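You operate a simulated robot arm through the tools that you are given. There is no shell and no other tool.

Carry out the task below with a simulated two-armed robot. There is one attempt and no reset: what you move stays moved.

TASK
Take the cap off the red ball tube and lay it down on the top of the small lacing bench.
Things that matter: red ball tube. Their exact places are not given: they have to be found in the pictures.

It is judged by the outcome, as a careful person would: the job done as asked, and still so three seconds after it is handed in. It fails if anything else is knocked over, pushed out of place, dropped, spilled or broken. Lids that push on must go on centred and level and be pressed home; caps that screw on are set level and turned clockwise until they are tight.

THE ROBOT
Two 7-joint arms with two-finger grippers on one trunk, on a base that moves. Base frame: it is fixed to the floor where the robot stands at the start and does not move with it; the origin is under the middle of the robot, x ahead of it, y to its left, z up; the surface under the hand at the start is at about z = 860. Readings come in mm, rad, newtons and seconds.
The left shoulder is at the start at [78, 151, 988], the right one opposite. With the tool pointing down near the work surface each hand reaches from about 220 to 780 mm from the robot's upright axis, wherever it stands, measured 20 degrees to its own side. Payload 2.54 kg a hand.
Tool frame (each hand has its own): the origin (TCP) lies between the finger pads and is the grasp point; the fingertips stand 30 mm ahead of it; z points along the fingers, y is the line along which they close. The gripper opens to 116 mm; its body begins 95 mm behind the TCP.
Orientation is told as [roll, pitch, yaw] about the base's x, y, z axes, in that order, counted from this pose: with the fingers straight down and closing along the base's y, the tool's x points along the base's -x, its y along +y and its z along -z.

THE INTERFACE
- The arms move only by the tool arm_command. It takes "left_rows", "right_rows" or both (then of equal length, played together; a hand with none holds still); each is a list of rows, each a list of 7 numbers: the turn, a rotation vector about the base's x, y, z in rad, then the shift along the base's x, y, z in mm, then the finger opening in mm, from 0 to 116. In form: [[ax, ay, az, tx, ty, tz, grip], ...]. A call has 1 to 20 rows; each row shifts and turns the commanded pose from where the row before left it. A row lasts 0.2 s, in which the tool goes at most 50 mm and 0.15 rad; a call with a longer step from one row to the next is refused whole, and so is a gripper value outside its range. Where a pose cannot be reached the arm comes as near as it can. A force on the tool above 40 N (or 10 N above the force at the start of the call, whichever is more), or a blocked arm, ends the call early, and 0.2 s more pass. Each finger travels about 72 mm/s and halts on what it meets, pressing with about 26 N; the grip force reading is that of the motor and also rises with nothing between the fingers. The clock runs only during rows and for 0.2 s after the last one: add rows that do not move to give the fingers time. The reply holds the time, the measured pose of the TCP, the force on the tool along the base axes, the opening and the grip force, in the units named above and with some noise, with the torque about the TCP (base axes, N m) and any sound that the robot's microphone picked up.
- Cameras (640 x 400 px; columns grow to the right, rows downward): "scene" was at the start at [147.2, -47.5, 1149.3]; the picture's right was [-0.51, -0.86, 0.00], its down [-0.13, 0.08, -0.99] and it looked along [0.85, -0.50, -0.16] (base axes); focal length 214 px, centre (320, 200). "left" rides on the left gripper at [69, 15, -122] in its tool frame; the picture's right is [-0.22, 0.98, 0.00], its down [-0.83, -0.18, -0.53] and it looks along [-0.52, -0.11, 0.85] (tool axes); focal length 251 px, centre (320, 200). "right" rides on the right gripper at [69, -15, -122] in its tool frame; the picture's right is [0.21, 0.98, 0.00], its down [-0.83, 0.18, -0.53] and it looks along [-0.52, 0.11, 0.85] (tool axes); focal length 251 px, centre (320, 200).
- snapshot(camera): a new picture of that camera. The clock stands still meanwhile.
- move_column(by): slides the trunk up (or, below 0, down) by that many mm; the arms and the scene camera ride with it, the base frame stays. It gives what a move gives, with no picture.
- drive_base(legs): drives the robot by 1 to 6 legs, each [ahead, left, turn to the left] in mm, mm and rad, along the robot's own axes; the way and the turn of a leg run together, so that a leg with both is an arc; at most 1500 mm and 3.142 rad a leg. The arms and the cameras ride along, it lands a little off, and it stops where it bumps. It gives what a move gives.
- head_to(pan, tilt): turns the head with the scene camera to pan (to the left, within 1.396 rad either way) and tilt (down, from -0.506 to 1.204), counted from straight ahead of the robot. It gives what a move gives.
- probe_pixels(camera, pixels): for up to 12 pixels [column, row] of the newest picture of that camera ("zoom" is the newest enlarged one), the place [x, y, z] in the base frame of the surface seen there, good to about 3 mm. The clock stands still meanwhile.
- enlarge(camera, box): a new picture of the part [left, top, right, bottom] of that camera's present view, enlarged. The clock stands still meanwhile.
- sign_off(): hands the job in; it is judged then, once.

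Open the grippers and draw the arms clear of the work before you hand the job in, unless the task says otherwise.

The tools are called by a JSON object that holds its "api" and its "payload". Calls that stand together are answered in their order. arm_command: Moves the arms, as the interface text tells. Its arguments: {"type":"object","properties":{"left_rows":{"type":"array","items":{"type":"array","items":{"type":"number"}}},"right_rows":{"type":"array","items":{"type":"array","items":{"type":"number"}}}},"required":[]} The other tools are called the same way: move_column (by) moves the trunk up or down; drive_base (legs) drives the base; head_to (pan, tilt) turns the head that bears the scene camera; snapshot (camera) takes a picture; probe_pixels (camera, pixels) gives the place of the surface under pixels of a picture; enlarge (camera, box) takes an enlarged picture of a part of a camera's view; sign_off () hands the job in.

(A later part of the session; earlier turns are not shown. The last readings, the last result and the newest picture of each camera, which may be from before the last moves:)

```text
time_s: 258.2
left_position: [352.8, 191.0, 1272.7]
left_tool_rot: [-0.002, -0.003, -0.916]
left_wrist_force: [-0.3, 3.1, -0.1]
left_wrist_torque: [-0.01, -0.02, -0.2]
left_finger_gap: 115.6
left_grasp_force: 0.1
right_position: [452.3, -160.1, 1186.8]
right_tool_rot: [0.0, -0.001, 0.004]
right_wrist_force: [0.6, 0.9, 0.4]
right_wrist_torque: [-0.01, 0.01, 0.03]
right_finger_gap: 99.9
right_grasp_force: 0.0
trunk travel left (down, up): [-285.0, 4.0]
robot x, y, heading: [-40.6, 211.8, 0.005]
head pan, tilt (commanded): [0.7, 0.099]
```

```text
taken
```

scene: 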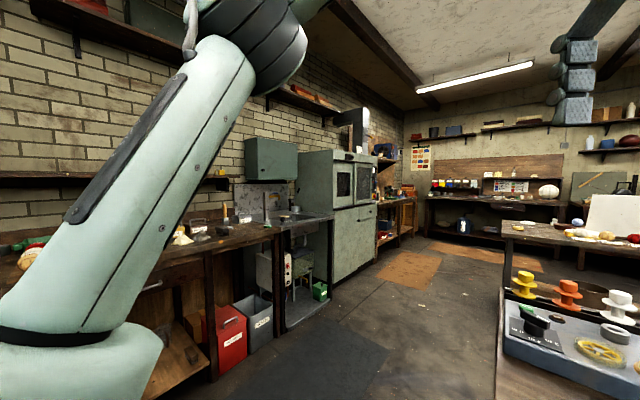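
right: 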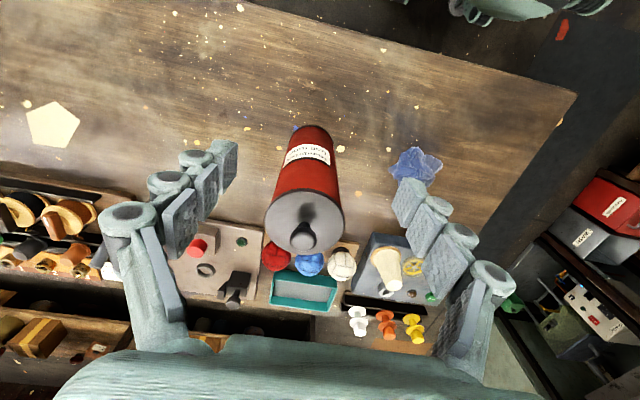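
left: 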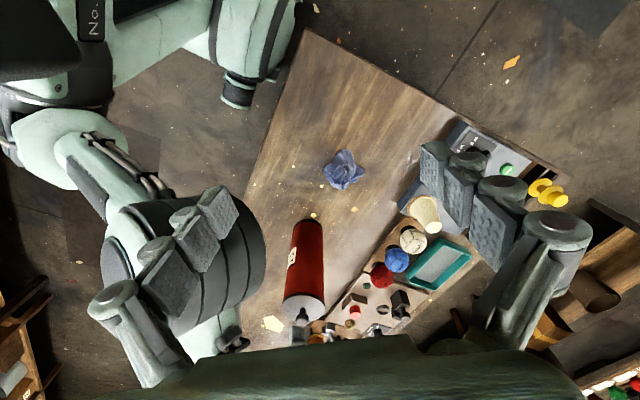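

The left force reads 3 N in y: a left finger is beside the right elbow (black joint at (190, 260) in the left picture). I back away by 45 mm, partly close the fingers, and lower the left hand at y ≈ 240 to pass beneath that elbow.

{"api": "arm_command", "payload": {"left_rows": [[0, 0, 0, 15, 40, 0, 90], [0, 0, 0, 10, 20, -30, 70], [0, 0, 0, 0, 0, -45, 60], [0, 0, 0, 0, 0, -45, 60], [0, 0, 0, 0, 0, -45, 60], [0, 0, 0, 0, 0, -30, 60], [0, 0, 0, 0, 0, 0, 60]]}}

{"api": "snapshot", "payload": {"camera": "left"}}

{"api": "head_to", "payload": {"pan": 0.2, "tilt": 0.35}}

{"api": "snapshot", "payload": {"camera": "scene"}}

```text
time_s: 259.9
left_position: [376.8, 251.6, 1076.7]
left_tool_rot: [0.001, -0.003, -0.912]
left_wrist_force: [-0.5, -0.5, 0.0]
left_wrist_torque: [0.01, 0.01, 0.01]
left_finger_gap: 59.9
left_grasp_force: 0.1
right_position: [452.4, -162.6, 1187.1]
right_tool_rot: [-0.001, 0.001, 0.004]
right_wrist_force: [-0.4, 0.1, -0.1]
right_wrist_torque: [0.02, -0.01, -0.01]
right_finger_gap: 100.1
right_grasp_force: 0.1
trunk travel left (down, up): [-285.0, 4.0]
robot x, y, heading: [-40.6, 212.5, 0.006]
head pan, tilt (commanded): [0.7, 0.099]
```

```text
taken
```

left: 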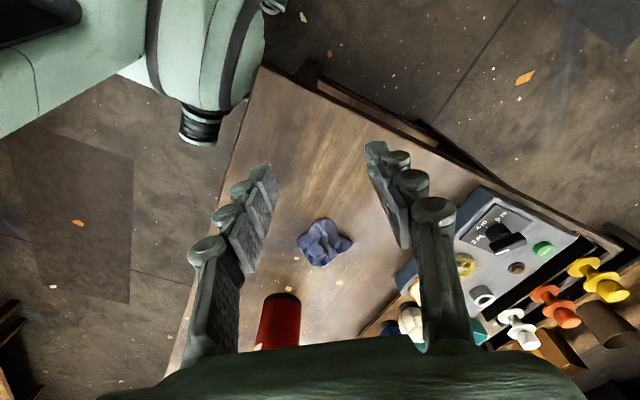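

```text
time_s: 260.8
left_position: [376.1, 251.5, 1075.1]
left_tool_rot: [0.0, -0.005, -0.913]
left_wrist_force: [0.3, 0.1, 0.1]
left_wrist_torque: [-0.02, -0.01, 0.03]
left_finger_gap: 59.9
left_grasp_force: 0.0
right_position: [452.2, -162.0, 1186.3]
right_tool_rot: [0.0, 0.0, 0.004]
right_wrist_force: [0.3, 0.4, 0.0]
right_wrist_torque: [-0.01, 0.0, -0.01]
right_finger_gap: 99.7
right_grasp_force: 0.0
trunk travel left (down, up): [-285.0, 4.0]
robot x, y, heading: [-40.9, 211.3, 0.01]
head pan, tilt (commanded): [0.201, 0.351]
```

```text
taken
```

scene: 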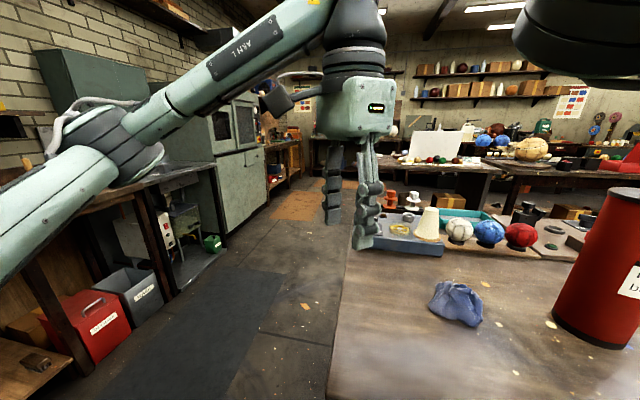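

The left hand hangs free at (377, 252, 1077). I tilt it to point toward the tube, about the axis (−0.8, −0.6, 0), first 0.78 rad.

{"api": "arm_command", "payload": {"left_rows": [[-0.104, -0.078, 0, 0, 0, 0, 80], [-0.104, -0.078, 0, 0, 0, 0, 100], [-0.104, -0.078, 0, 0, 0, 0, 116], [-0.104, -0.078, 0, 0, 0, 0, 116], [-0.104, -0.078, 0, 0, 0, 0, 116], [-0.104, -0.078, 0, 0, 0, 0, 116], [0, 0, 0, 0, 0, 0, 116]]}}

{"api": "snapshot", "payload": {"camera": "scene"}}

```text
time_s: 262.4
left_position: [377.6, 249.7, 1074.8]
left_tool_rot: [-0.014, -0.785, -0.909]
left_wrist_force: [0.0, 0.5, -0.1]
left_wrist_torque: [0.02, 0.01, -0.04]
left_finger_gap: 116.2
left_grasp_force: 0.1
right_position: [453.0, -161.9, 1185.8]
right_tool_rot: [0.0, 0.0, 0.003]
right_wrist_force: [-0.8, -0.7, -1.1]
right_wrist_torque: [0.01, 0.0, -0.01]
right_finger_gap: 100.0
right_grasp_force: 0.2
trunk travel left (down, up): [-285.0, 4.0]
robot x, y, heading: [-42.2, 210.9, 0.008]
head pan, tilt (commanded): [0.201, 0.351]
```

```text
taken
```

scene: 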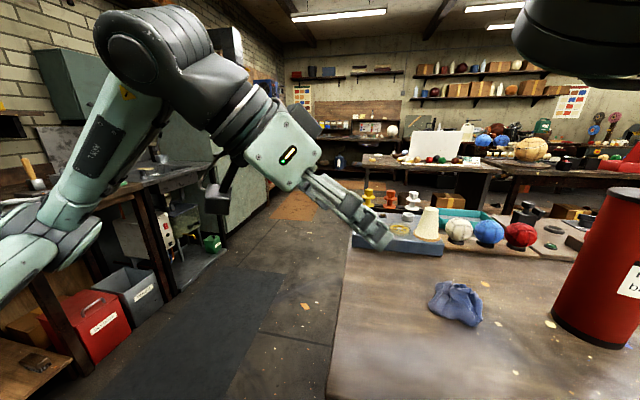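

The tilt is 0.785 rad without trouble. I tilt another 0.65 rad to near level.

{"api": "arm_command", "payload": {"left_rows": [[-0.104, -0.078, 0, 0, 0, 0, 116], [-0.104, -0.078, 0, 0, 0, 0, 116], [-0.104, -0.078, 0, 0, 0, 0, 116], [-0.104, -0.078, 0, 0, 0, 0, 116], [-0.104, -0.078, 0, 0, 0, 0, 116], [0, 0, 0, 0, 0, 0, 116]]}}

{"api": "snapshot", "payload": {"camera": "scene"}}

{"api": "snapshot", "payload": {"camera": "left"}}

```text
time_s: 263.8
left_position: [417.3, 250.9, 1091.6]
left_tool_rot: [-0.095, -1.432, -0.836]
left_wrist_force: [0.5, 0.5, 0.1]
left_wrist_torque: [0.0, 0.03, -0.03]
left_finger_gap: 116.2
left_grasp_force: 0.0
left hand out of reach, approached as far as the arm can: row 3, 4, 5
right_position: [452.0, -162.8, 1185.9]
right_tool_rot: [0.0, -0.001, 0.005]
right_wrist_force: [0.1, -0.7, -0.1]
right_wrist_torque: [0.02, -0.01, 0.02]
right_finger_gap: 99.8
right_grasp_force: 0.0
trunk travel left (down, up): [-285.0, 4.0]
robot x, y, heading: [-39.6, 213.5, 0.003]
head pan, tilt (commanded): [0.201, 0.351]
```

```text
taken
```

scene: 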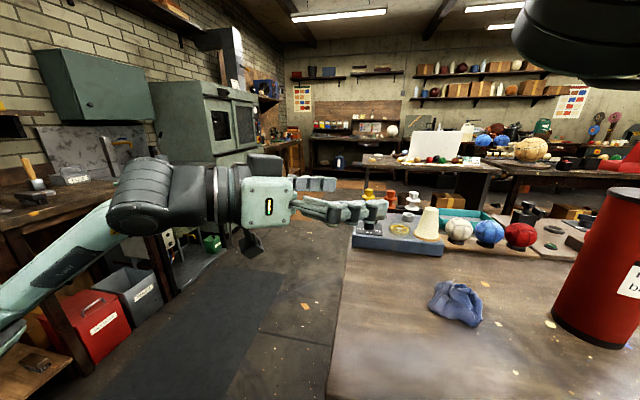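

```text
taken
```

left: 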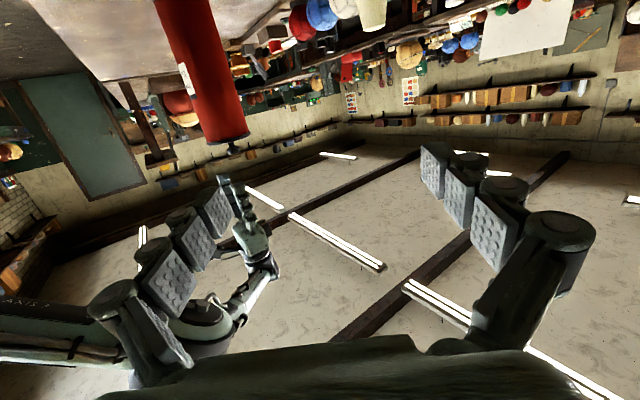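

The left hand is now nearly level, pointing along (0.59, −0.80, −0.14), its closing axis level. I move it toward the pre-grasp place about 130 mm short of the tube at z ≈ 1000, in two parts.

{"api": "arm_command", "payload": {"left_rows": [[0, 0, 0, 3, -38, -9, 116], [0, 0, 0, 3, -38, -9, 116], [0, 0, 0, 3, -38, -10, 116], [0, 0, 0, 3, -38, -10, 116], [0, 0, 0, 0, 0, 0, 116]]}}

{"api": "snapshot", "payload": {"camera": "scene"}}

```text
time_s: 265.0
left_position: [428.7, 96.7, 1055.1]
left_tool_rot: [-0.096, -1.433, -0.832]
left_wrist_force: [0.6, 0.3, 0.3]
left_wrist_torque: [0.03, -0.04, -0.01]
left_finger_gap: 116.0
left_grasp_force: 0.0
right_position: [451.8, -161.4, 1185.8]
right_tool_rot: [0.001, 0.0, 0.003]
right_wrist_force: [0.0, 0.6, -0.1]
right_wrist_torque: [-0.02, 0.0, -0.04]
right_finger_gap: 100.2
right_grasp_force: 0.2
trunk travel left (down, up): [-285.0, 4.0]
robot x, y, heading: [-40.0, 213.0, 0.004]
head pan, tilt (commanded): [0.201, 0.351]
```

```text
taken
```

scene: 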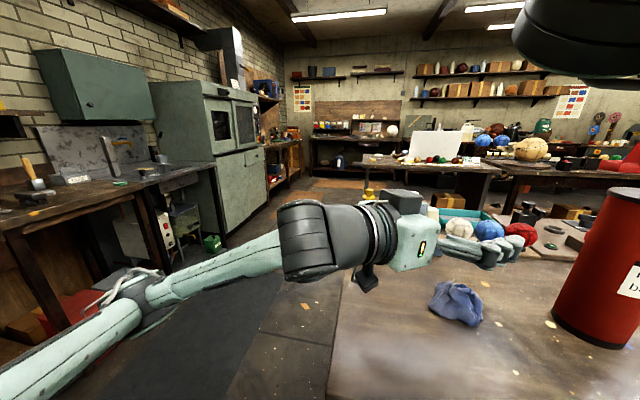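

It follows well. I continue to the pre-grasp place (403, −52, 1000).

{"api": "arm_command", "payload": {"left_rows": [[0, 0, 0, -6, -37, -14, 116], [0, 0, 0, -7, -37, -14, 116], [0, 0, 0, -6, -37, -14, 116], [0, 0, 0, -7, -38, -13, 116], [0, 0, 0, 0, 0, 0, 116]]}}

{"api": "snapshot", "payload": {"camera": "scene"}}

{"api": "snapshot", "payload": {"camera": "right"}}

{"api": "snapshot", "payload": {"camera": "left"}}

```text
time_s: 266.2
left_position: [417.9, 24.4, 1024.6]
left_tool_rot: [-0.092, -1.432, -0.84]
left_wrist_force: [0.5, 0.6, -0.6]
left_wrist_torque: [0.01, 0.01, -0.01]
left_finger_gap: 116.2
left_grasp_force: 0.0
left hand out of reach, approached as far as the arm can: row 3, 4
right_position: [452.5, -161.9, 1187.1]
right_tool_rot: [0.0, -0.001, 0.003]
right_wrist_force: [0.0, -0.2, 0.2]
right_wrist_torque: [0.0, -0.01, 0.01]
right_finger_gap: 100.0
right_grasp_force: 0.0
trunk travel left (down, up): [-285.0, 4.0]
robot x, y, heading: [-42.9, 212.1, 0.009]
head pan, tilt (commanded): [0.201, 0.351]
```

```text
taken
```

scene: 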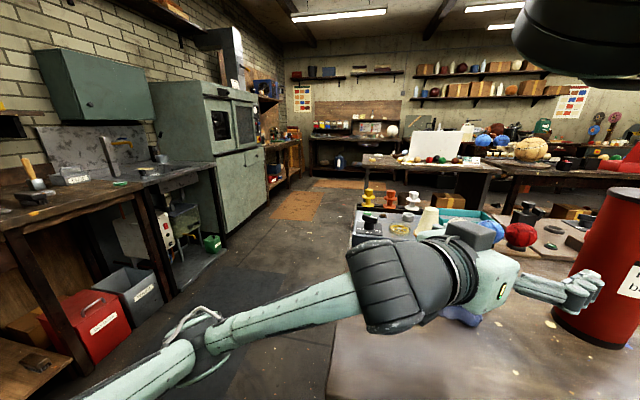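

```text
taken
```

right: 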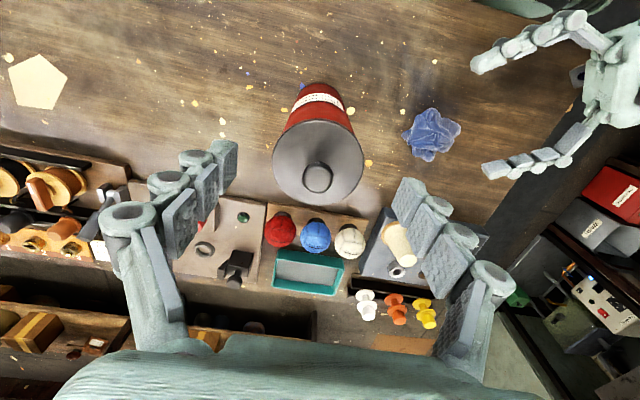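

```text
taken
```

left: 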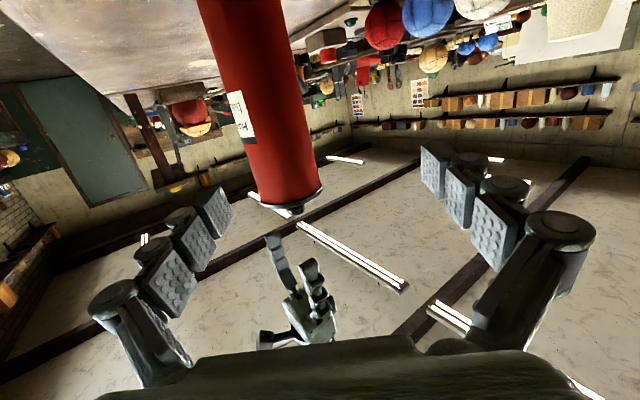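

The left hand stopped at (418, 24, 1025) at a limit. To see whether the base may shift right instead, I test how far the right hand can go inward at its height (fingertips z 1157, above all).

{"api": "arm_command", "payload": {"right_rows": [[0, 0, 0, 0, 30, 0, 100], [0, 0, 0, 0, 30, 0, 100], [0, 0, 0, 0, 30, 0, 100], [0, 0, 0, 0, 0, 0, 100]]}}

```text
time_s: 267.2
left_position: [417.9, 24.8, 1024.6]
left_tool_rot: [-0.093, -1.434, -0.838]
left_wrist_force: [0.3, -0.3, 0.0]
left_wrist_torque: [0.01, -0.01, 0.01]
left_finger_gap: 116.2
left_grasp_force: 0.0
right_position: [457.6, -86.3, 1175.5]
right_tool_rot: [0.037, 0.023, -0.016]
right_wrist_force: [-0.3, -0.9, -1.1]
right_wrist_torque: [0.0, 0.02, 0.03]
right_finger_gap: 100.1
right_grasp_force: 0.0
trunk travel left (down, up): [-285.0, 4.0]
robot x, y, heading: [-43.3, 213.0, 0.009]
head pan, tilt (commanded): [0.201, 0.351]
```

The right hand reached y = −86 but tilted slightly (0.04), perhaps touching the head. I pan the head further left, out of its way, and let the arm settle.

{"api": "head_to", "payload": {"pan": 1.0, "tilt": 0.35}}

{"api": "arm_command", "payload": {"right_rows": [[0, 0, 0, 0, 0, 0, 100], [0, 0, 0, 0, 0, 0, 100]]}}

{"api": "snapshot", "payload": {"camera": "scene"}}

```text
time_s: 268.3
left_position: [417.4, 25.1, 1025.7]
left_tool_rot: [-0.091, -1.435, -0.839]
left_wrist_force: [-0.2, -0.1, 1.0]
left_wrist_torque: [-0.01, 0.0, 0.01]
left_finger_gap: 115.8
left_grasp_force: 0.0
right_position: [457.7, -85.9, 1176.3]
right_tool_rot: [0.038, 0.025, -0.017]
right_wrist_force: [0.3, -0.3, -0.7]
right_wrist_torque: [-0.01, 0.01, 0.0]
right_finger_gap: 100.0
right_grasp_force: 0.1
trunk travel left (down, up): [-285.0, 4.0]
robot x, y, heading: [-38.3, 211.9, 0.008]
head pan, tilt (commanded): [1.0, 0.351]
```

```text
time_s: 268.9
left_position: [417.1, 26.1, 1025.1]
left_tool_rot: [-0.089, -1.434, -0.84]
left_wrist_force: [-0.1, 0.3, 0.9]
left_wrist_torque: [-0.01, 0.02, 0.01]
left_finger_gap: 115.9
left_grasp_force: 0.1
right_position: [457.2, -85.1, 1175.8]
right_tool_rot: [0.038, 0.024, -0.017]
right_wrist_force: [-0.4, -0.2, 0.5]
right_wrist_torque: [0.01, 0.05, 0.02]
right_finger_gap: 100.1
right_grasp_force: 0.0
trunk travel left (down, up): [-285.0, 4.0]
robot x, y, heading: [-36.5, 212.9, 0.011]
head pan, tilt (commanded): [1.0, 0.351]
```

```text
taken
```

scene: 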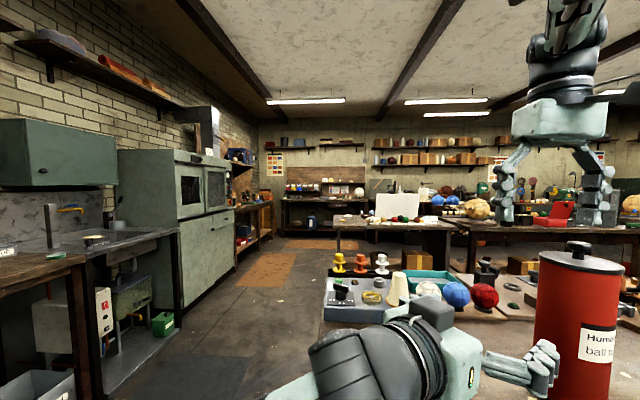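

The right elbow pushes the head aside here, so this is its inward limit. I move the right hand back over the tube (y ≈ −160) and level it again, then look at the left arm's links.

{"api": "arm_command", "payload": {"right_rows": [[0, 0, 0, 0, -30, 4, 100], [-0.02, -0.012, 0.008, 0, -30, 4, 100], [-0.018, -0.012, 0.008, 0, -18, 3, 100], [0, 0, 0, 0, 0, 0, 100]]}}

{"api": "head_to", "payload": {"pan": 0.3, "tilt": 0.5}}

{"api": "snapshot", "payload": {"camera": "scene"}}

```text
time_s: 269.9
left_position: [416.8, 25.2, 1025.0]
left_tool_rot: [-0.09, -1.434, -0.839]
left_wrist_force: [1.0, 0.2, 0.1]
left_wrist_torque: [0.0, 0.02, 0.03]
left_finger_gap: 116.1
left_grasp_force: 0.0
right_position: [454.2, -149.6, 1197.6]
right_tool_rot: [-0.038, -0.026, 0.02]
right_wrist_force: [0.7, 0.1, -0.3]
right_wrist_torque: [0.03, -0.01, 0.02]
right_finger_gap: 100.2
right_grasp_force: 0.0
trunk travel left (down, up): [-285.0, 4.0]
robot x, y, heading: [-42.1, 213.5, 0.005]
head pan, tilt (commanded): [1.0, 0.351]
```

```text
time_s: 271.0
left_position: [417.1, 25.2, 1024.6]
left_tool_rot: [-0.091, -1.433, -0.838]
left_wrist_force: [-0.4, -0.4, -1.1]
left_wrist_torque: [-0.02, -0.01, 0.0]
left_finger_gap: 115.7
left_grasp_force: 0.1
right_position: [453.0, -149.9, 1198.6]
right_tool_rot: [-0.037, -0.026, 0.019]
right_wrist_force: [0.3, 0.2, -0.6]
right_wrist_torque: [-0.01, 0.01, -0.05]
right_finger_gap: 100.0
right_grasp_force: 0.0
trunk travel left (down, up): [-285.0, 4.0]
robot x, y, heading: [-38.4, 214.8, 0.004]
head pan, tilt (commanded): [0.3, 0.499]
```

```text
taken
```

scene: 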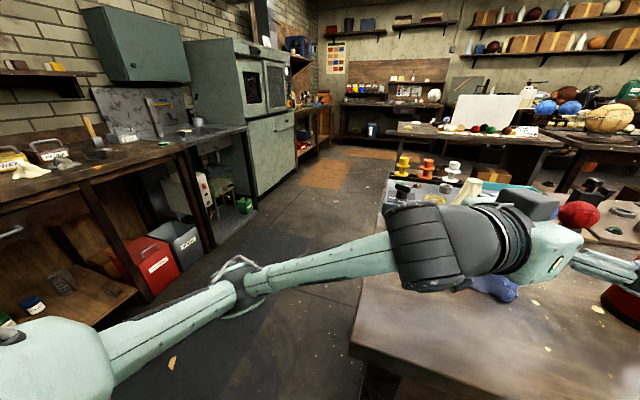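

The left arm is nearly straight here. I probe its shoulder, elbow and wrist to learn the true reach.

{"api": "probe_pixels", "payload": {"camera": "scene", "pixels": [[40, 350], [150, 330], [240, 285], [320, 262], [385, 250], [430, 245], [490, 240], [545, 245], [600, 265], [620, 300], [500, 290], [610, 290]]}}

```text
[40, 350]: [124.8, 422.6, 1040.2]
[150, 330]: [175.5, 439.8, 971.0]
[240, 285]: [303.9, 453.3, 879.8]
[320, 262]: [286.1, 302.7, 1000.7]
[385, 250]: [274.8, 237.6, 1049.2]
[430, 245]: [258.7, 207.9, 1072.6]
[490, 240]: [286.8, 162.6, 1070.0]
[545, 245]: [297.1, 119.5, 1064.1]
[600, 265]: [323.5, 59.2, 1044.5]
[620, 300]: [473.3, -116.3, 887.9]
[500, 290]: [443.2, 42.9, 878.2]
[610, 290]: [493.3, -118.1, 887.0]
```

The left elbow is low and outward, its forearm rising to the wrist; some joint is at its limit. I try turning the hand further right (yaw −0.39 about vertical), which may free the motion, while staying in place.

{"api": "arm_command", "payload": {"left_rows": [[0, 0, -0.13, 0, 0, 0, 116], [0, 0, -0.13, 0, 0, 0, 116], [0, 0, -0.13, 0, 0, 0, 116], [0, 0, 0, 0, -15, 0, 116], [0, 0, 0, 0, -15, 0, 116], [0, 0, 0, 0, 0, 0, 116]], "right_rows": [[0.037, 0.026, -0.019, 0, -5, 0, 100], [0, 0, 0, 0, -5, 0, 100], [0, 0, 0, 0, 0, 0, 100], [0, 0, 0, 0, 0, 0, 100], [0, 0, 0, 0, 0, 0, 100], [0, 0, 0, 0, 0, 0, 100]]}}

```text
time_s: 272.4
left_position: [416.1, -7.1, 1023.6]
left_tool_rot: [-0.095, -1.432, -1.221]
left_wrist_force: [-0.1, -0.9, -0.6]
left_wrist_torque: [-0.01, -0.04, -0.01]
left_finger_gap: 116.0
left_grasp_force: 0.0
right_position: [452.3, -159.5, 1200.0]
right_tool_rot: [-0.002, 0.003, 0.0]
right_wrist_force: [-0.5, -0.3, 0.0]
right_wrist_torque: [0.02, 0.03, -0.01]
right_finger_gap: 99.9
right_grasp_force: 0.0
trunk travel left (down, up): [-285.0, 4.0]
robot x, y, heading: [-41.9, 214.9, 0.013]
head pan, tilt (commanded): [0.3, 0.499]
```

Turning the hand freed the motion; it now points along about (0.25, −0.97). I shift it onto the line to the tube, (447, −29, 1020), and look.

{"api": "arm_command", "payload": {"left_rows": [[0, 0, 0, 16, -11, 0, 116], [0, 0, 0, 15, -11, 0, 116], [0, 0, 0, 0, 0, 0, 116]]}}

{"api": "snapshot", "payload": {"camera": "left"}}

{"api": "snapshot", "payload": {"camera": "right"}}

{"api": "snapshot", "payload": {"camera": "scene"}}

```text
time_s: 273.2
left_position: [445.9, -27.7, 1022.4]
left_tool_rot: [-0.099, -1.433, -1.218]
left_wrist_force: [0.0, 0.1, 0.0]
left_wrist_torque: [0.01, 0.03, 0.0]
left_finger_gap: 116.0
left_grasp_force: 0.2
right_position: [453.5, -158.8, 1198.7]
right_tool_rot: [-0.002, 0.001, 0.0]
right_wrist_force: [0.4, 0.3, 0.5]
right_wrist_torque: [0.01, 0.01, 0.01]
right_finger_gap: 100.0
right_grasp_force: 0.1
trunk travel left (down, up): [-285.0, 4.0]
robot x, y, heading: [-42.2, 209.8, 0.009]
head pan, tilt (commanded): [0.3, 0.499]
```

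```text
taken
```

left: 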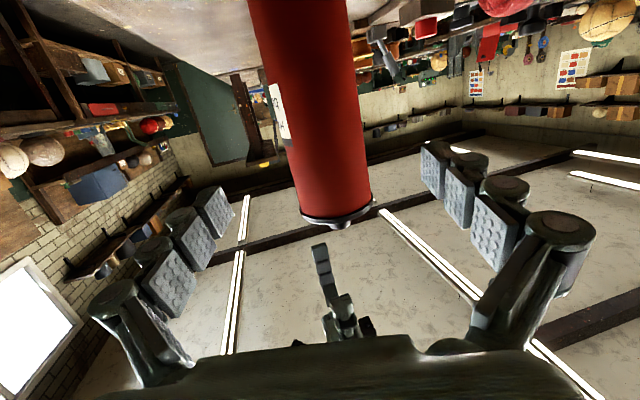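

```text
taken
```

right: 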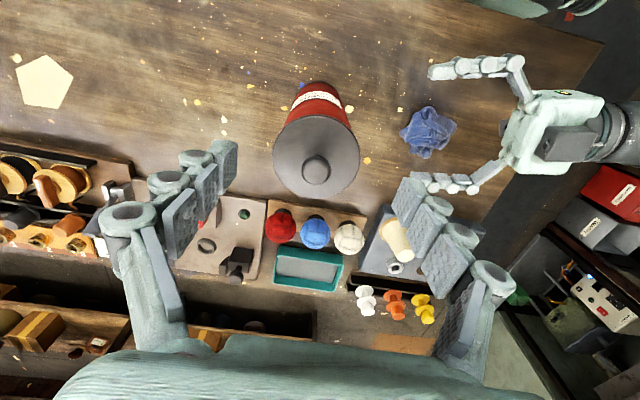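

```text
taken
```

scene: 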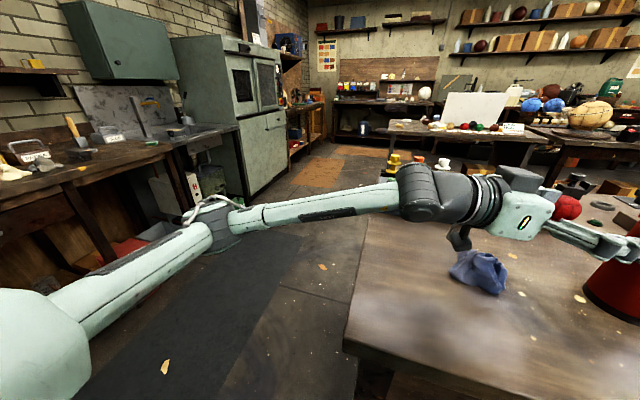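

The left fingers straddle the line to the tube. I probe the left fingertips and the lid edge in the right picture to check centring.

{"api": "probe_pixels", "payload": {"camera": "right", "pixels": [[436, 70], [470, 66], [418, 180], [440, 184], [316, 168], [276, 158], [358, 150], [330, 118], [307, 196]]}}

```text
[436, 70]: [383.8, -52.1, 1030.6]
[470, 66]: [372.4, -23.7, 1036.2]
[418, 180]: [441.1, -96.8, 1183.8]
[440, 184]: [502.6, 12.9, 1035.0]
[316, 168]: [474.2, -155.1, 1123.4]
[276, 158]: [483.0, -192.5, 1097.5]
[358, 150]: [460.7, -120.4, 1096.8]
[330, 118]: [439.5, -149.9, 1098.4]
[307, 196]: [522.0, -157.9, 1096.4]
```

The tube's centre lies 133 mm ahead and within 1 mm of the hand's line. I advance 128 mm with the fingers fully open.

{"api": "arm_command", "payload": {"left_rows": [[0, 0, 0, 8, -31, 0, 116], [0, 0, 0, 8, -31, 0, 116], [0, 0, 0, 6, -23, 0, 116], [0, 0, 0, 5, -20, 0, 116], [0, 0, 0, 5, -19, 0, 116], [0, 0, 0, 0, 0, 0, 116]]}}

{"api": "snapshot", "payload": {"camera": "right"}}

{"api": "snapshot", "payload": {"camera": "left"}}

```text
time_s: 274.6
left_position: [481.1, -152.0, 1022.5]
left_tool_rot: [-0.096, -1.432, -1.222]
left_wrist_force: [0.2, 0.0, 1.1]
left_wrist_torque: [-0.02, 0.0, -0.01]
left_finger_gap: 115.9
left_grasp_force: 0.0
right_position: [454.9, -159.7, 1199.4]
right_tool_rot: [-0.002, 0.002, 0.0]
right_wrist_force: [0.0, 0.3, 0.3]
right_wrist_torque: [0.07, -0.02, 0.01]
right_finger_gap: 100.2
right_grasp_force: 0.1
trunk travel left (down, up): [-285.0, 4.0]
robot x, y, heading: [-41.1, 213.5, 0.01]
head pan, tilt (commanded): [0.3, 0.499]
```

```text
taken
```

right: 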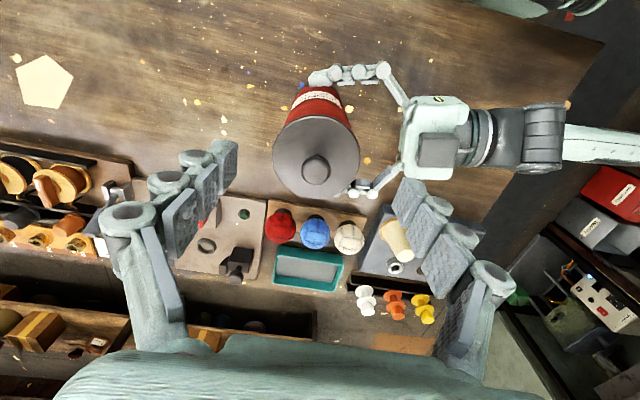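

```text
taken
```

left: 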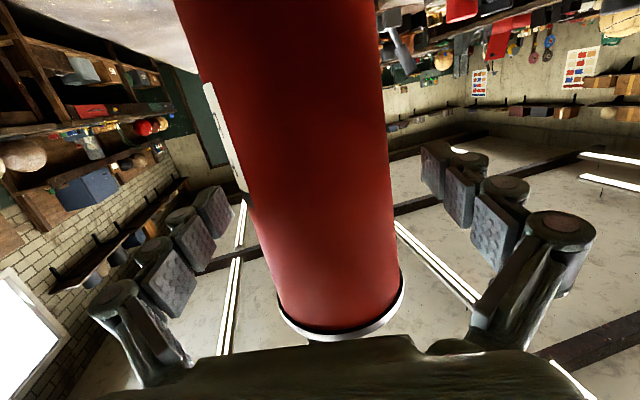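

The tube is between the left pads. I close the left fingers on the tube's body.

{"api": "arm_command", "payload": {"left_rows": [[0, 0, 0, 0, 0, 0, 95], [0, 0, 0, 0, 0, 0, 85], [0, 0, 0, 0, 0, 0, 78], [0, 0, 0, 0, 0, 0, 70], [0, 0, 0, 0, 0, 0, 70], [0, 0, 0, 0, 0, 0, 70]]}}

{"api": "snapshot", "payload": {"camera": "right"}}

{"api": "snapshot", "payload": {"camera": "left"}}

```text
time_s: 276.0
left_position: [479.7, -150.5, 1021.9]
left_tool_rot: [-0.095, -1.432, -1.224]
left_wrist_force: [-2.4, -1.2, 2.3]
left_wrist_torque: [-0.02, 0.04, -0.06]
left_finger_gap: 80.5
left_grasp_force: 26.2
right_position: [452.8, -159.1, 1198.4]
right_tool_rot: [-0.002, 0.002, 0.001]
right_wrist_force: [-0.1, 0.2, -0.3]
right_wrist_torque: [0.0, 0.01, -0.01]
right_finger_gap: 99.8
right_grasp_force: 0.0
trunk travel left (down, up): [-285.0, 4.0]
robot x, y, heading: [-39.1, 215.1, 0.009]
head pan, tilt (commanded): [0.3, 0.499]
```

```text
taken
```

right: 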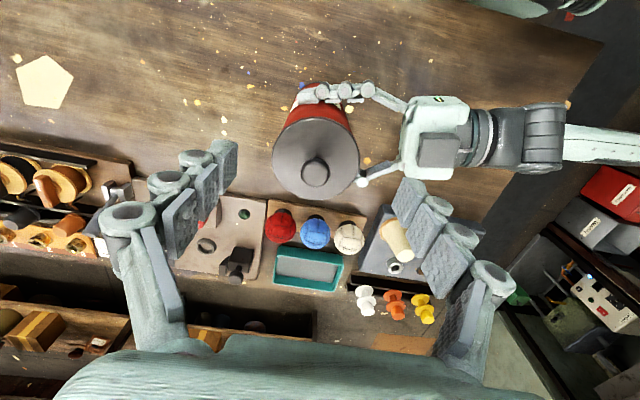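

```text
taken
```

left: 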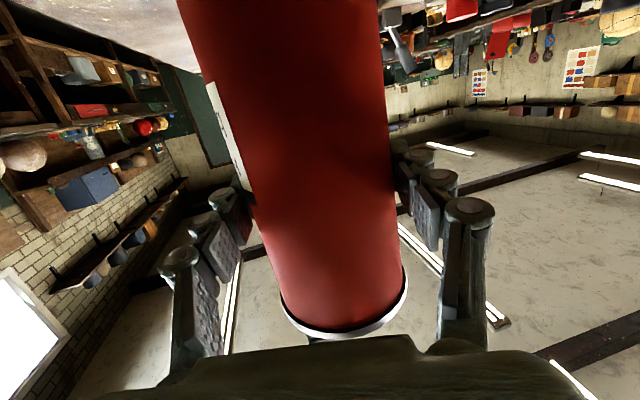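

The left hand holds the tube at 80.5 mm. I probe the lid and knob again, since the tube may have shifted a millimetre or two.

{"api": "probe_pixels", "payload": {"camera": "right", "pixels": [[315, 170], [274, 158], [357, 152], [315, 119], [312, 198], [304, 174], [327, 172], [315, 178]]}}

{"api": "enlarge", "payload": {"camera": "right", "box": [250, 90, 390, 210]}}

```text
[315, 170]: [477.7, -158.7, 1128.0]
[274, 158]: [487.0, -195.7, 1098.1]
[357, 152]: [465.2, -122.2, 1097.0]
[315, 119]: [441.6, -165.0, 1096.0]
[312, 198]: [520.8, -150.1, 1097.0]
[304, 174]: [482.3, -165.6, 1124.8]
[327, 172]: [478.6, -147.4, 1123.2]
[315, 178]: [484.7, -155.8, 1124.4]
```

```text
3.33 times, centred on (320, 150) of right
```

zoom: 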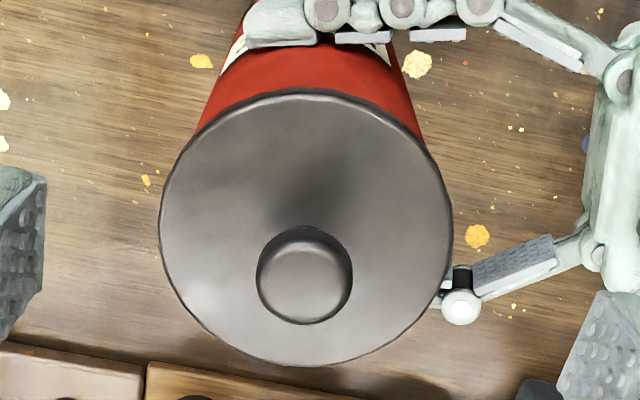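

The lid centre is (481, −157.5), about 82 mm across. Before descending for a rim grip, I probe the box on top of the left gripper and the left knuckles for clearance.

{"api": "probe_pixels", "payload": {"camera": "right", "pixels": [[437, 148], [410, 110], [405, 165], [400, 110], [363, 180], [390, 172], [370, 90], [455, 130], [415, 140]]}}

```text
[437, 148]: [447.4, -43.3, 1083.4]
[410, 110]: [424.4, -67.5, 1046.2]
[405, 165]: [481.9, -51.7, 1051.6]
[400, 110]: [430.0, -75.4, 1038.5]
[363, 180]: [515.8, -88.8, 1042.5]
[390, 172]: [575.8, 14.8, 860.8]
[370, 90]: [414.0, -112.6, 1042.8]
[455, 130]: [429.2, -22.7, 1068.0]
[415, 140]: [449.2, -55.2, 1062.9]
```

Clear: left parts near the lid reach only z ≈ 1051, the box sits at y > −55. I move the right hand over (481, −157.5) with fingers at 108 mm and lower to z ≈ 1150 first.

{"api": "arm_command", "payload": {"right_rows": [[0, 0, 0, 14, 1, 0, 108], [0, 0, 0, 14, 0.5, 0, 108], [0, 0, 0, 0, 0, -25, 108], [0, 0, 0, 0, 0, -23, 108], [0, 0, 0, 0, 0, 0, 108]]}}

{"api": "snapshot", "payload": {"camera": "right"}}

```text
time_s: 277.2
left_position: [479.7, -151.9, 1022.9]
left_tool_rot: [-0.091, -1.432, -1.227]
left_wrist_force: [-0.9, -1.0, 2.9]
left_wrist_torque: [-0.12, -0.18, 0.0]
left_finger_gap: 80.7
left_grasp_force: 25.7
right_position: [481.2, -157.8, 1152.4]
right_tool_rot: [-0.003, 0.0, 0.0]
right_wrist_force: [-0.2, -0.5, -0.2]
right_wrist_torque: [0.0, 0.02, 0.0]
right_finger_gap: 108.0
right_grasp_force: 0.1
trunk travel left (down, up): [-285.0, 4.0]
robot x, y, heading: [-36.4, 213.4, 0.01]
head pan, tilt (commanded): [0.3, 0.499]
```

```text
taken
```

right: 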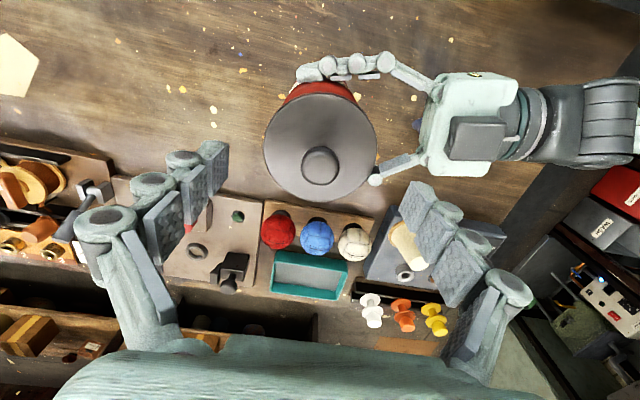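

The right hand is centred above the lid. I lower it 38 mm to z ≈ 1114, so that the pads face the lid's rim.

{"api": "arm_command", "payload": {"right_rows": [[0, 0, 0, 0, 0, -14, 108], [0, 0, 0, 0, 0, -12, 108], [0, 0, 0, 0, 0, -11, 108], [0, 0, 0, 0, 0, 0, 108]]}}

{"api": "snapshot", "payload": {"camera": "right"}}

```text
time_s: 278.2
left_position: [480.0, -151.9, 1023.4]
left_tool_rot: [-0.09, -1.432, -1.226]
left_wrist_force: [0.5, -0.7, 4.8]
left_wrist_torque: [-0.12, -0.41, -0.03]
left_finger_gap: 80.7
left_grasp_force: 26.3
right_position: [481.6, -156.1, 1113.0]
right_tool_rot: [-0.002, 0.001, -0.003]
right_wrist_force: [0.2, 0.7, 0.3]
right_wrist_torque: [0.03, 0.01, 0.03]
right_finger_gap: 108.3
right_grasp_force: 0.2
trunk travel left (down, up): [-285.0, 4.0]
robot x, y, heading: [-43.2, 211.2, 0.006]
head pan, tilt (commanded): [0.3, 0.499]
```

```text
taken
```

right: 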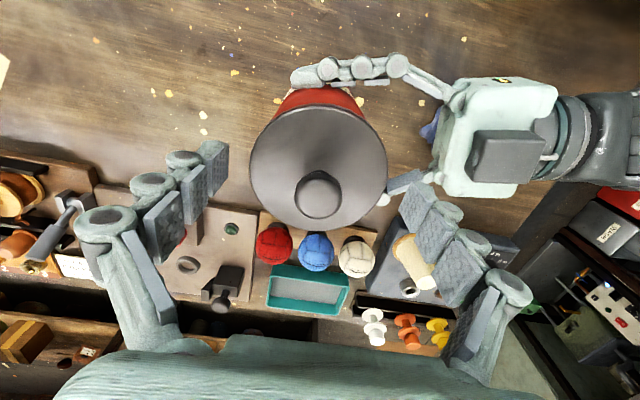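

The picture puts the knob about 4 mm nearer the robot than the tool's axis, so I shift the right hand −3 mm in x and close on the rim.

{"api": "arm_command", "payload": {"right_rows": [[0, 0, 0, -3, 0, 0, 108], [0, 0, 0, 0, 0, 0, 98], [0, 0, 0, 0, 0, 0, 88], [0, 0, 0, 0, 0, 0, 76], [0, 0, 0, 0, 0, 0, 70], [0, 0, 0, 0, 0, 0, 70]]}}

{"api": "snapshot", "payload": {"camera": "right"}}

```text
time_s: 279.6
left_position: [479.9, -151.8, 1021.6]
left_tool_rot: [-0.091, -1.433, -1.226]
left_wrist_force: [3.2, -2.3, 4.4]
left_wrist_torque: [-0.02, -0.67, -0.08]
left_finger_gap: 80.7
left_grasp_force: 25.9
right_position: [477.2, -157.4, 1114.2]
right_tool_rot: [-0.001, 0.0, 0.001]
right_wrist_force: [-0.5, 1.0, 1.8]
right_wrist_torque: [0.11, 0.0, 0.07]
right_finger_gap: 81.6
right_grasp_force: 26.4
trunk travel left (down, up): [-285.0, 4.0]
robot x, y, heading: [-40.8, 209.8, 0.008]
head pan, tilt (commanded): [0.3, 0.499]
```

```text
taken
```

right: 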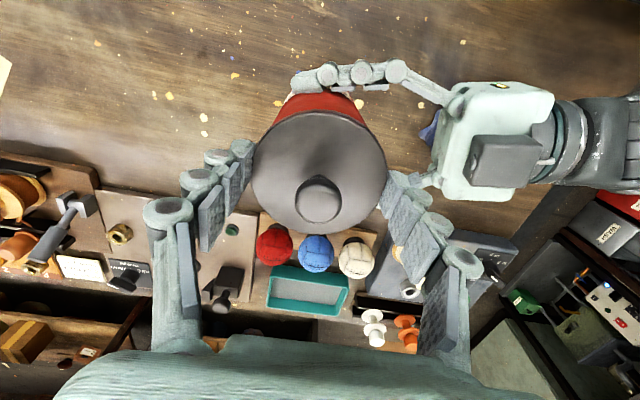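

The right grip sits on the rim at 81.6 mm with 26 N. I pull up slowly by 6 mm, the left hand holding the tube.

{"api": "arm_command", "payload": {"right_rows": [[0, 0, 0, 0, 0, 1.5, 70], [0, 0, 0, 0, 0, 1.5, 70], [0, 0, 0, 0, 0, 1.5, 70], [0, 0, 0, 0, 0, 1.5, 70], [0, 0, 0, 0, 0, 0, 70]], "left_rows": [[0, 0, 0, 0, 0, 0, 70], [0, 0, 0, 0, 0, 0, 70], [0, 0, 0, 0, 0, 0, 70], [0, 0, 0, 0, 0, 0, 70], [0, 0, 0, 0, 0, 0, 70]]}}

{"api": "snapshot", "payload": {"camera": "right"}}

{"api": "snapshot", "payload": {"camera": "left"}}

```text
time_s: 280.8
left_position: [481.3, -151.5, 1022.7]
left_tool_rot: [-0.095, -1.434, -1.223]
left_wrist_force: [0.7, 0.3, 5.0]
left_wrist_torque: [0.11, -0.61, 0.02]
left_finger_gap: 80.7
left_grasp_force: 26.1
right_position: [477.3, -157.8, 1120.0]
right_tool_rot: [-0.002, 0.0, -0.001]
right_wrist_force: [0.3, -0.4, -0.7]
right_wrist_torque: [-0.02, 0.02, -0.01]
right_finger_gap: 81.7
right_grasp_force: 26.0
trunk travel left (down, up): [-285.0, 4.0]
robot x, y, heading: [-40.7, 212.3, 0.009]
head pan, tilt (commanded): [0.3, 0.499]
heard: snap
```

```text
taken
```

right: 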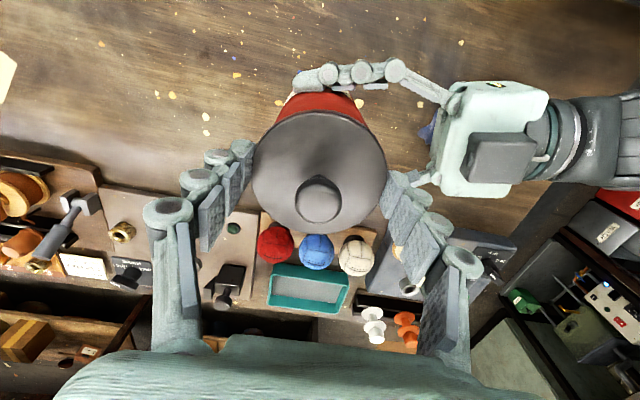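

```text
taken
```

left: 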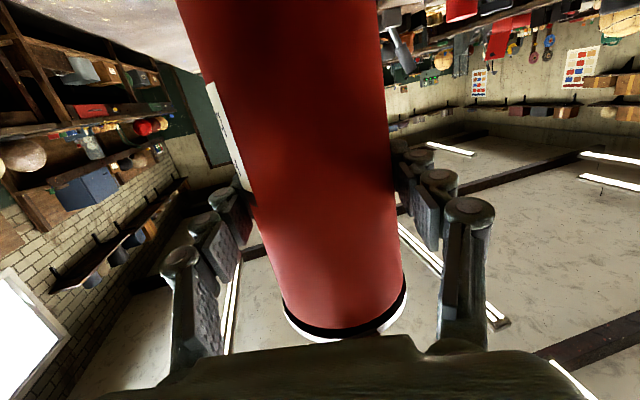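

A snap was heard and the right force is nearly zero: the cap has come free. I lift it straight up a further 60 mm.

{"api": "arm_command", "payload": {"right_rows": [[0, 0, 0, 0, 0, 5, 70], [0, 0, 0, 0, 0, 10, 70], [0, 0, 0, 0, 0, 15, 70], [0, 0, 0, 0, 0, 15, 70], [0, 0, 0, 0, 0, 15, 70], [0, 0, 0, 0, 0, 0, 70]]}}

{"api": "snapshot", "payload": {"camera": "right"}}

{"api": "snapshot", "payload": {"camera": "left"}}

```text
time_s: 282.2
left_position: [479.7, -150.5, 1022.2]
left_tool_rot: [-0.094, -1.433, -1.223]
left_wrist_force: [1.8, 1.1, 5.4]
left_wrist_torque: [0.17, -0.64, 0.08]
left_finger_gap: 80.6
left_grasp_force: 26.2
right_position: [478.7, -158.1, 1179.6]
right_tool_rot: [0.0, 0.001, 0.001]
right_wrist_force: [0.3, -0.5, -0.5]
right_wrist_torque: [0.01, -0.01, 0.02]
right_finger_gap: 81.5
right_grasp_force: 26.2
trunk travel left (down, up): [-285.0, 4.0]
robot x, y, heading: [-37.7, 213.4, 0.009]
head pan, tilt (commanded): [0.3, 0.499]
```

```text
taken
```

right: 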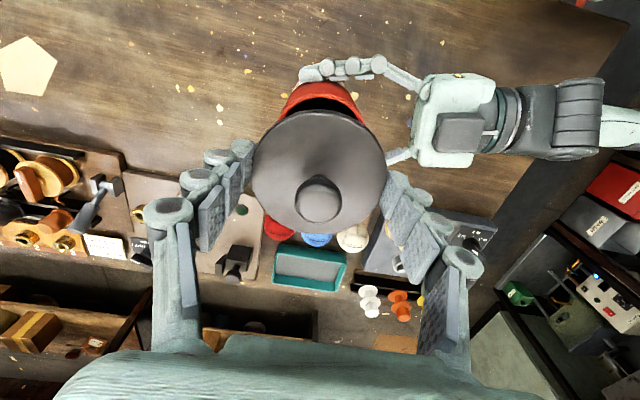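

```text
taken
```

left: 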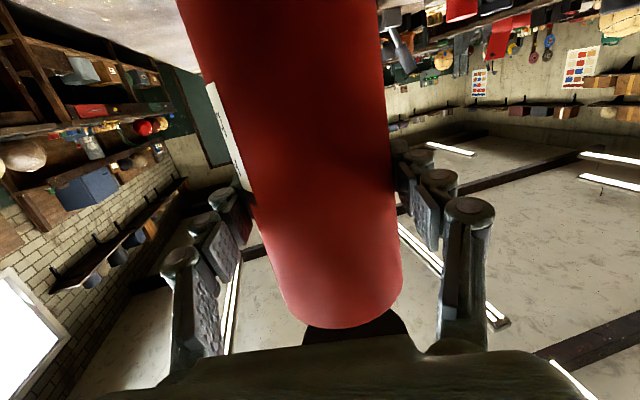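

The cap is off in the right hand; the tube's mouth shows below it. I now open the left fingers and withdraw the left hand straight back from the tube.

{"api": "arm_command", "payload": {"left_rows": [[0, 0, 0, 0, 0, 0, 88], [0, 0, 0, 0, 0, 0, 100], [0, 0, 0, 0, 0, 0, 116], [0, 0, 0, 0, 0, 0, 116], [0, 0, 0, 0, 0, 0, 116]]}}

{"api": "snapshot", "payload": {"camera": "right"}}

{"api": "snapshot", "payload": {"camera": "left"}}

```text
time_s: 283.4
left_position: [479.1, -152.3, 1022.2]
left_tool_rot: [-0.096, -1.431, -1.221]
left_wrist_force: [0.9, -0.4, 0.1]
left_wrist_torque: [-0.01, 0.03, -0.01]
left_finger_gap: 116.0
left_grasp_force: 0.0
right_position: [478.5, -157.9, 1180.0]
right_tool_rot: [0.001, 0.002, 0.0]
right_wrist_force: [0.8, 0.2, 0.6]
right_wrist_torque: [0.04, 0.0, -0.02]
right_finger_gap: 81.7
right_grasp_force: 25.8
trunk travel left (down, up): [-285.0, 4.0]
robot x, y, heading: [-39.4, 211.1, 0.004]
head pan, tilt (commanded): [0.3, 0.499]
```

```text
taken
```

right: 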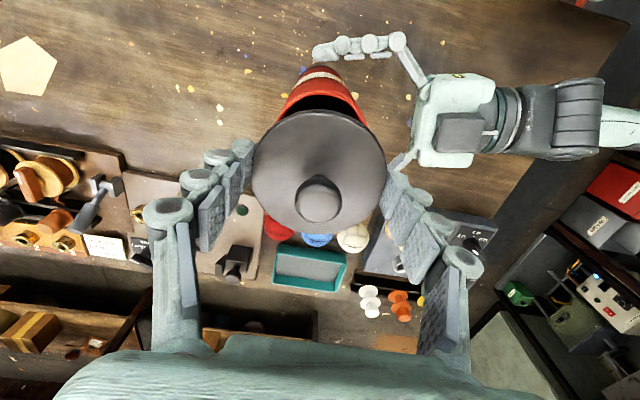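

```text
taken
```

left: 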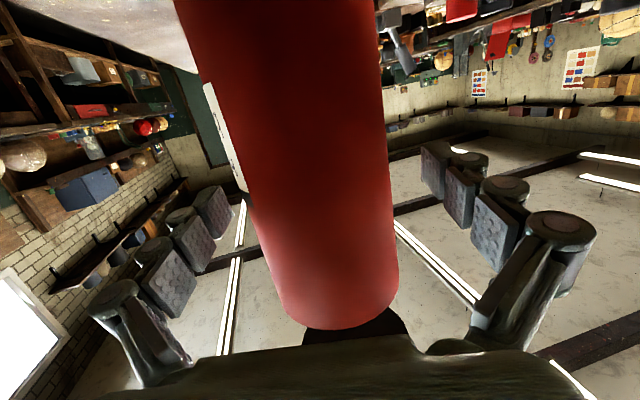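

The tube stands free between the opened left fingers. I withdraw the left hand along (−0.25, 0.97).

{"api": "arm_command", "payload": {"left_rows": [[0, 0, 0, -4, 15, 0, 116], [0, 0, 0, -6, 24, 0, 116], [0, 0, 0, -8, 30, 0, 116], [0, 0, 0, -8, 30, 0, 116], [0, 0, 0, -8, 32, 0, 116], [0, 0, 0, -8, 32, 2, 116], [0, 0, 0, -8, 32, 4, 116], [0, 0, 0, 0, 0, 0, 116]]}}

{"api": "snapshot", "payload": {"camera": "right"}}

{"api": "snapshot", "payload": {"camera": "scene"}}

```text
time_s: 285.2
left_position: [431.9, 44.3, 1029.1]
left_tool_rot: [-0.098, -1.433, -1.218]
left_wrist_force: [0.6, -0.5, 0.1]
left_wrist_torque: [0.0, -0.01, 0.02]
left_finger_gap: 115.8
left_grasp_force: 0.0
right_position: [477.7, -158.9, 1179.3]
right_tool_rot: [-0.001, 0.001, 0.001]
right_wrist_force: [0.0, -0.2, -0.3]
right_wrist_torque: [0.02, 0.02, 0.04]
right_finger_gap: 81.8
right_grasp_force: 25.7
trunk travel left (down, up): [-285.0, 4.0]
robot x, y, heading: [-39.9, 208.2, 0.011]
head pan, tilt (commanded): [0.3, 0.499]
```

```text
taken
```

right: 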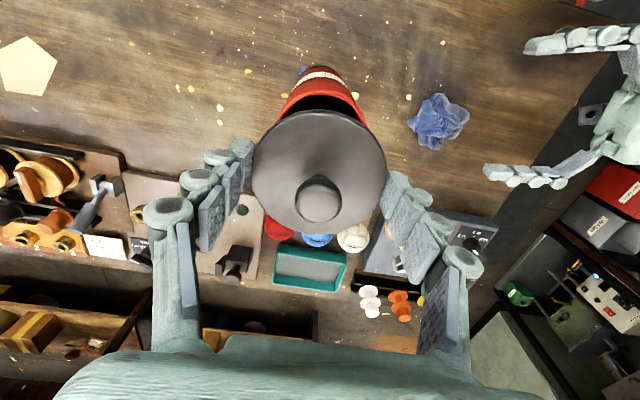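

```text
taken
```

scene: 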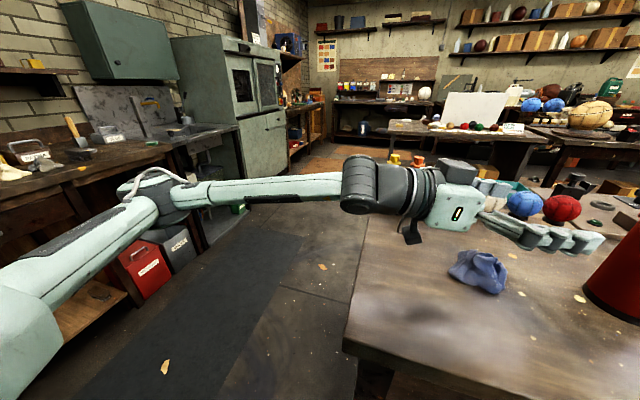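

The tube stands untouched with its mouth open. I draw the left hand further back to the left and a bit higher before placing the cap.

{"api": "arm_command", "payload": {"left_rows": [[0, 0, 0, -8, 40, 8, 100], [0, 0, 0, -8, 40, 8, 80], [0, 0, 0, -8, 40, 8, 60], [0, 0, 0, -8, 40, 8, 60], [0, 0, 0, -8, 40, 8, 60], [0, 0, 0, -8, 40, 8, 60], [0, 0, 0, -8, 40, 8, 60], [0, 0, 0, 0, 0, 0, 60]]}}

{"api": "snapshot", "payload": {"camera": "scene"}}

{"api": "probe_pixels", "payload": {"camera": "right", "pixels": [[25, 65], [55, 70], [20, 95], [100, 40], [160, 60], [130, 120], [60, 135], [200, 30], [200, 90], [10, 20]]}}

```text
time_s: 287.0
left_position: [395.9, 278.8, 1082.1]
left_tool_rot: [-0.1, -1.436, -1.218]
left_wrist_force: [0.9, -0.6, -0.4]
left_wrist_torque: [-0.01, 0.03, 0.0]
left_finger_gap: 59.9
left_grasp_force: 0.0
left hand out of reach, approached as far as the arm can: row 3, 6, 7
right_position: [478.0, -158.4, 1179.9]
right_tool_rot: [-0.002, 0.002, 0.0]
right_wrist_force: [0.6, -0.6, -1.0]
right_wrist_torque: [0.03, 0.0, 0.02]
right_finger_gap: 81.8
right_grasp_force: 26.6
trunk travel left (down, up): [-285.0, 4.0]
robot x, y, heading: [-37.1, 209.2, 0.004]
head pan, tilt (commanded): [0.3, 0.499]
```

```text
taken
```

scene: 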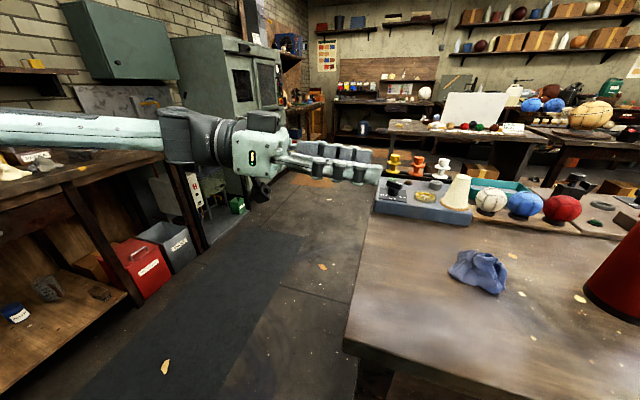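

```text
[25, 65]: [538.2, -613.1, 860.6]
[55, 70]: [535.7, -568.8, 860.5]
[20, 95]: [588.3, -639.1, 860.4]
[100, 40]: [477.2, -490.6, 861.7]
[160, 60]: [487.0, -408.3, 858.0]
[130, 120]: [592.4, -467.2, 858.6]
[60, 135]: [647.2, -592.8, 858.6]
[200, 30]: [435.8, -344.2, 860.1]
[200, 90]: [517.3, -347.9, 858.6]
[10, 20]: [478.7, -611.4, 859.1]
```

The free table area is around (475, −370), with the pentagon panel far off at (540, −600). I shift the base right 210 mm, carrying the cap (bottom ≈1135, above the tube's rim 1088) over that area.

{"api": "drive_base", "payload": {"legs": [[0, -210, 0]]}}

{"api": "snapshot", "payload": {"camera": "right"}}

{"api": "head_to", "payload": {"pan": -0.1, "tilt": 0.35}}

{"api": "snapshot", "payload": {"camera": "scene"}}

```text
time_s: 289.7
left_position: [398.6, 63.8, 1081.0]
left_tool_rot: [-0.098, -1.436, -1.212]
left_wrist_force: [-0.6, -0.6, -0.1]
left_wrist_torque: [-0.02, 0.01, -0.02]
left_finger_gap: 59.9
left_grasp_force: 0.0
right_position: [483.7, -373.3, 1178.5]
right_tool_rot: [-0.001, 0.001, 0.006]
right_wrist_force: [-0.1, 0.7, 0.6]
right_wrist_torque: [0.0, 0.02, 0.01]
right_finger_gap: 81.7
right_grasp_force: 26.8
trunk travel left (down, up): [-285.0, 4.0]
robot x, y, heading: [-37.9, -9.0, 0.013]
head pan, tilt (commanded): [0.3, 0.499]
```

```text
taken
```

right: 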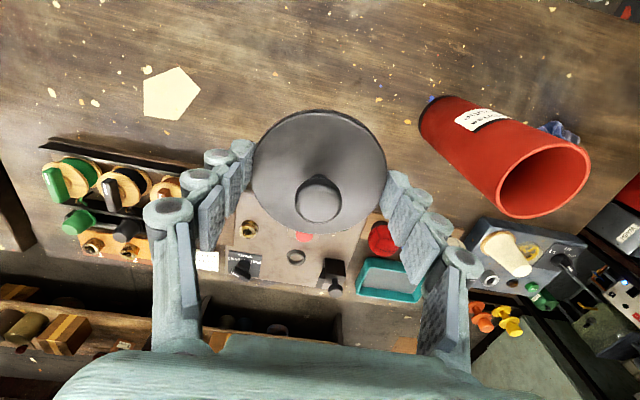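

```text
time_s: 290.6
left_position: [399.7, 65.0, 1081.7]
left_tool_rot: [-0.098, -1.435, -1.211]
left_wrist_force: [-0.4, 0.0, -0.7]
left_wrist_torque: [-0.01, -0.03, 0.0]
left_finger_gap: 60.4
left_grasp_force: 0.1
right_position: [483.8, -372.9, 1178.2]
right_tool_rot: [-0.002, 0.001, 0.007]
right_wrist_force: [0.4, -0.3, -0.2]
right_wrist_torque: [0.0, 0.04, -0.01]
right_finger_gap: 81.5
right_grasp_force: 26.1
trunk travel left (down, up): [-285.0, 4.0]
robot x, y, heading: [-36.1, -6.0, 0.014]
head pan, tilt (commanded): [-0.099, 0.351]
```

```text
taken
```

scene: 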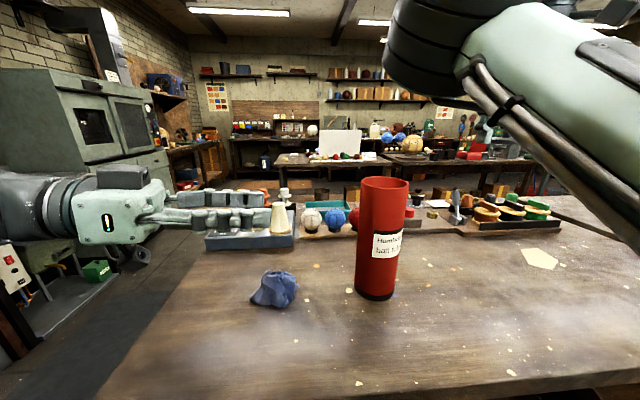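

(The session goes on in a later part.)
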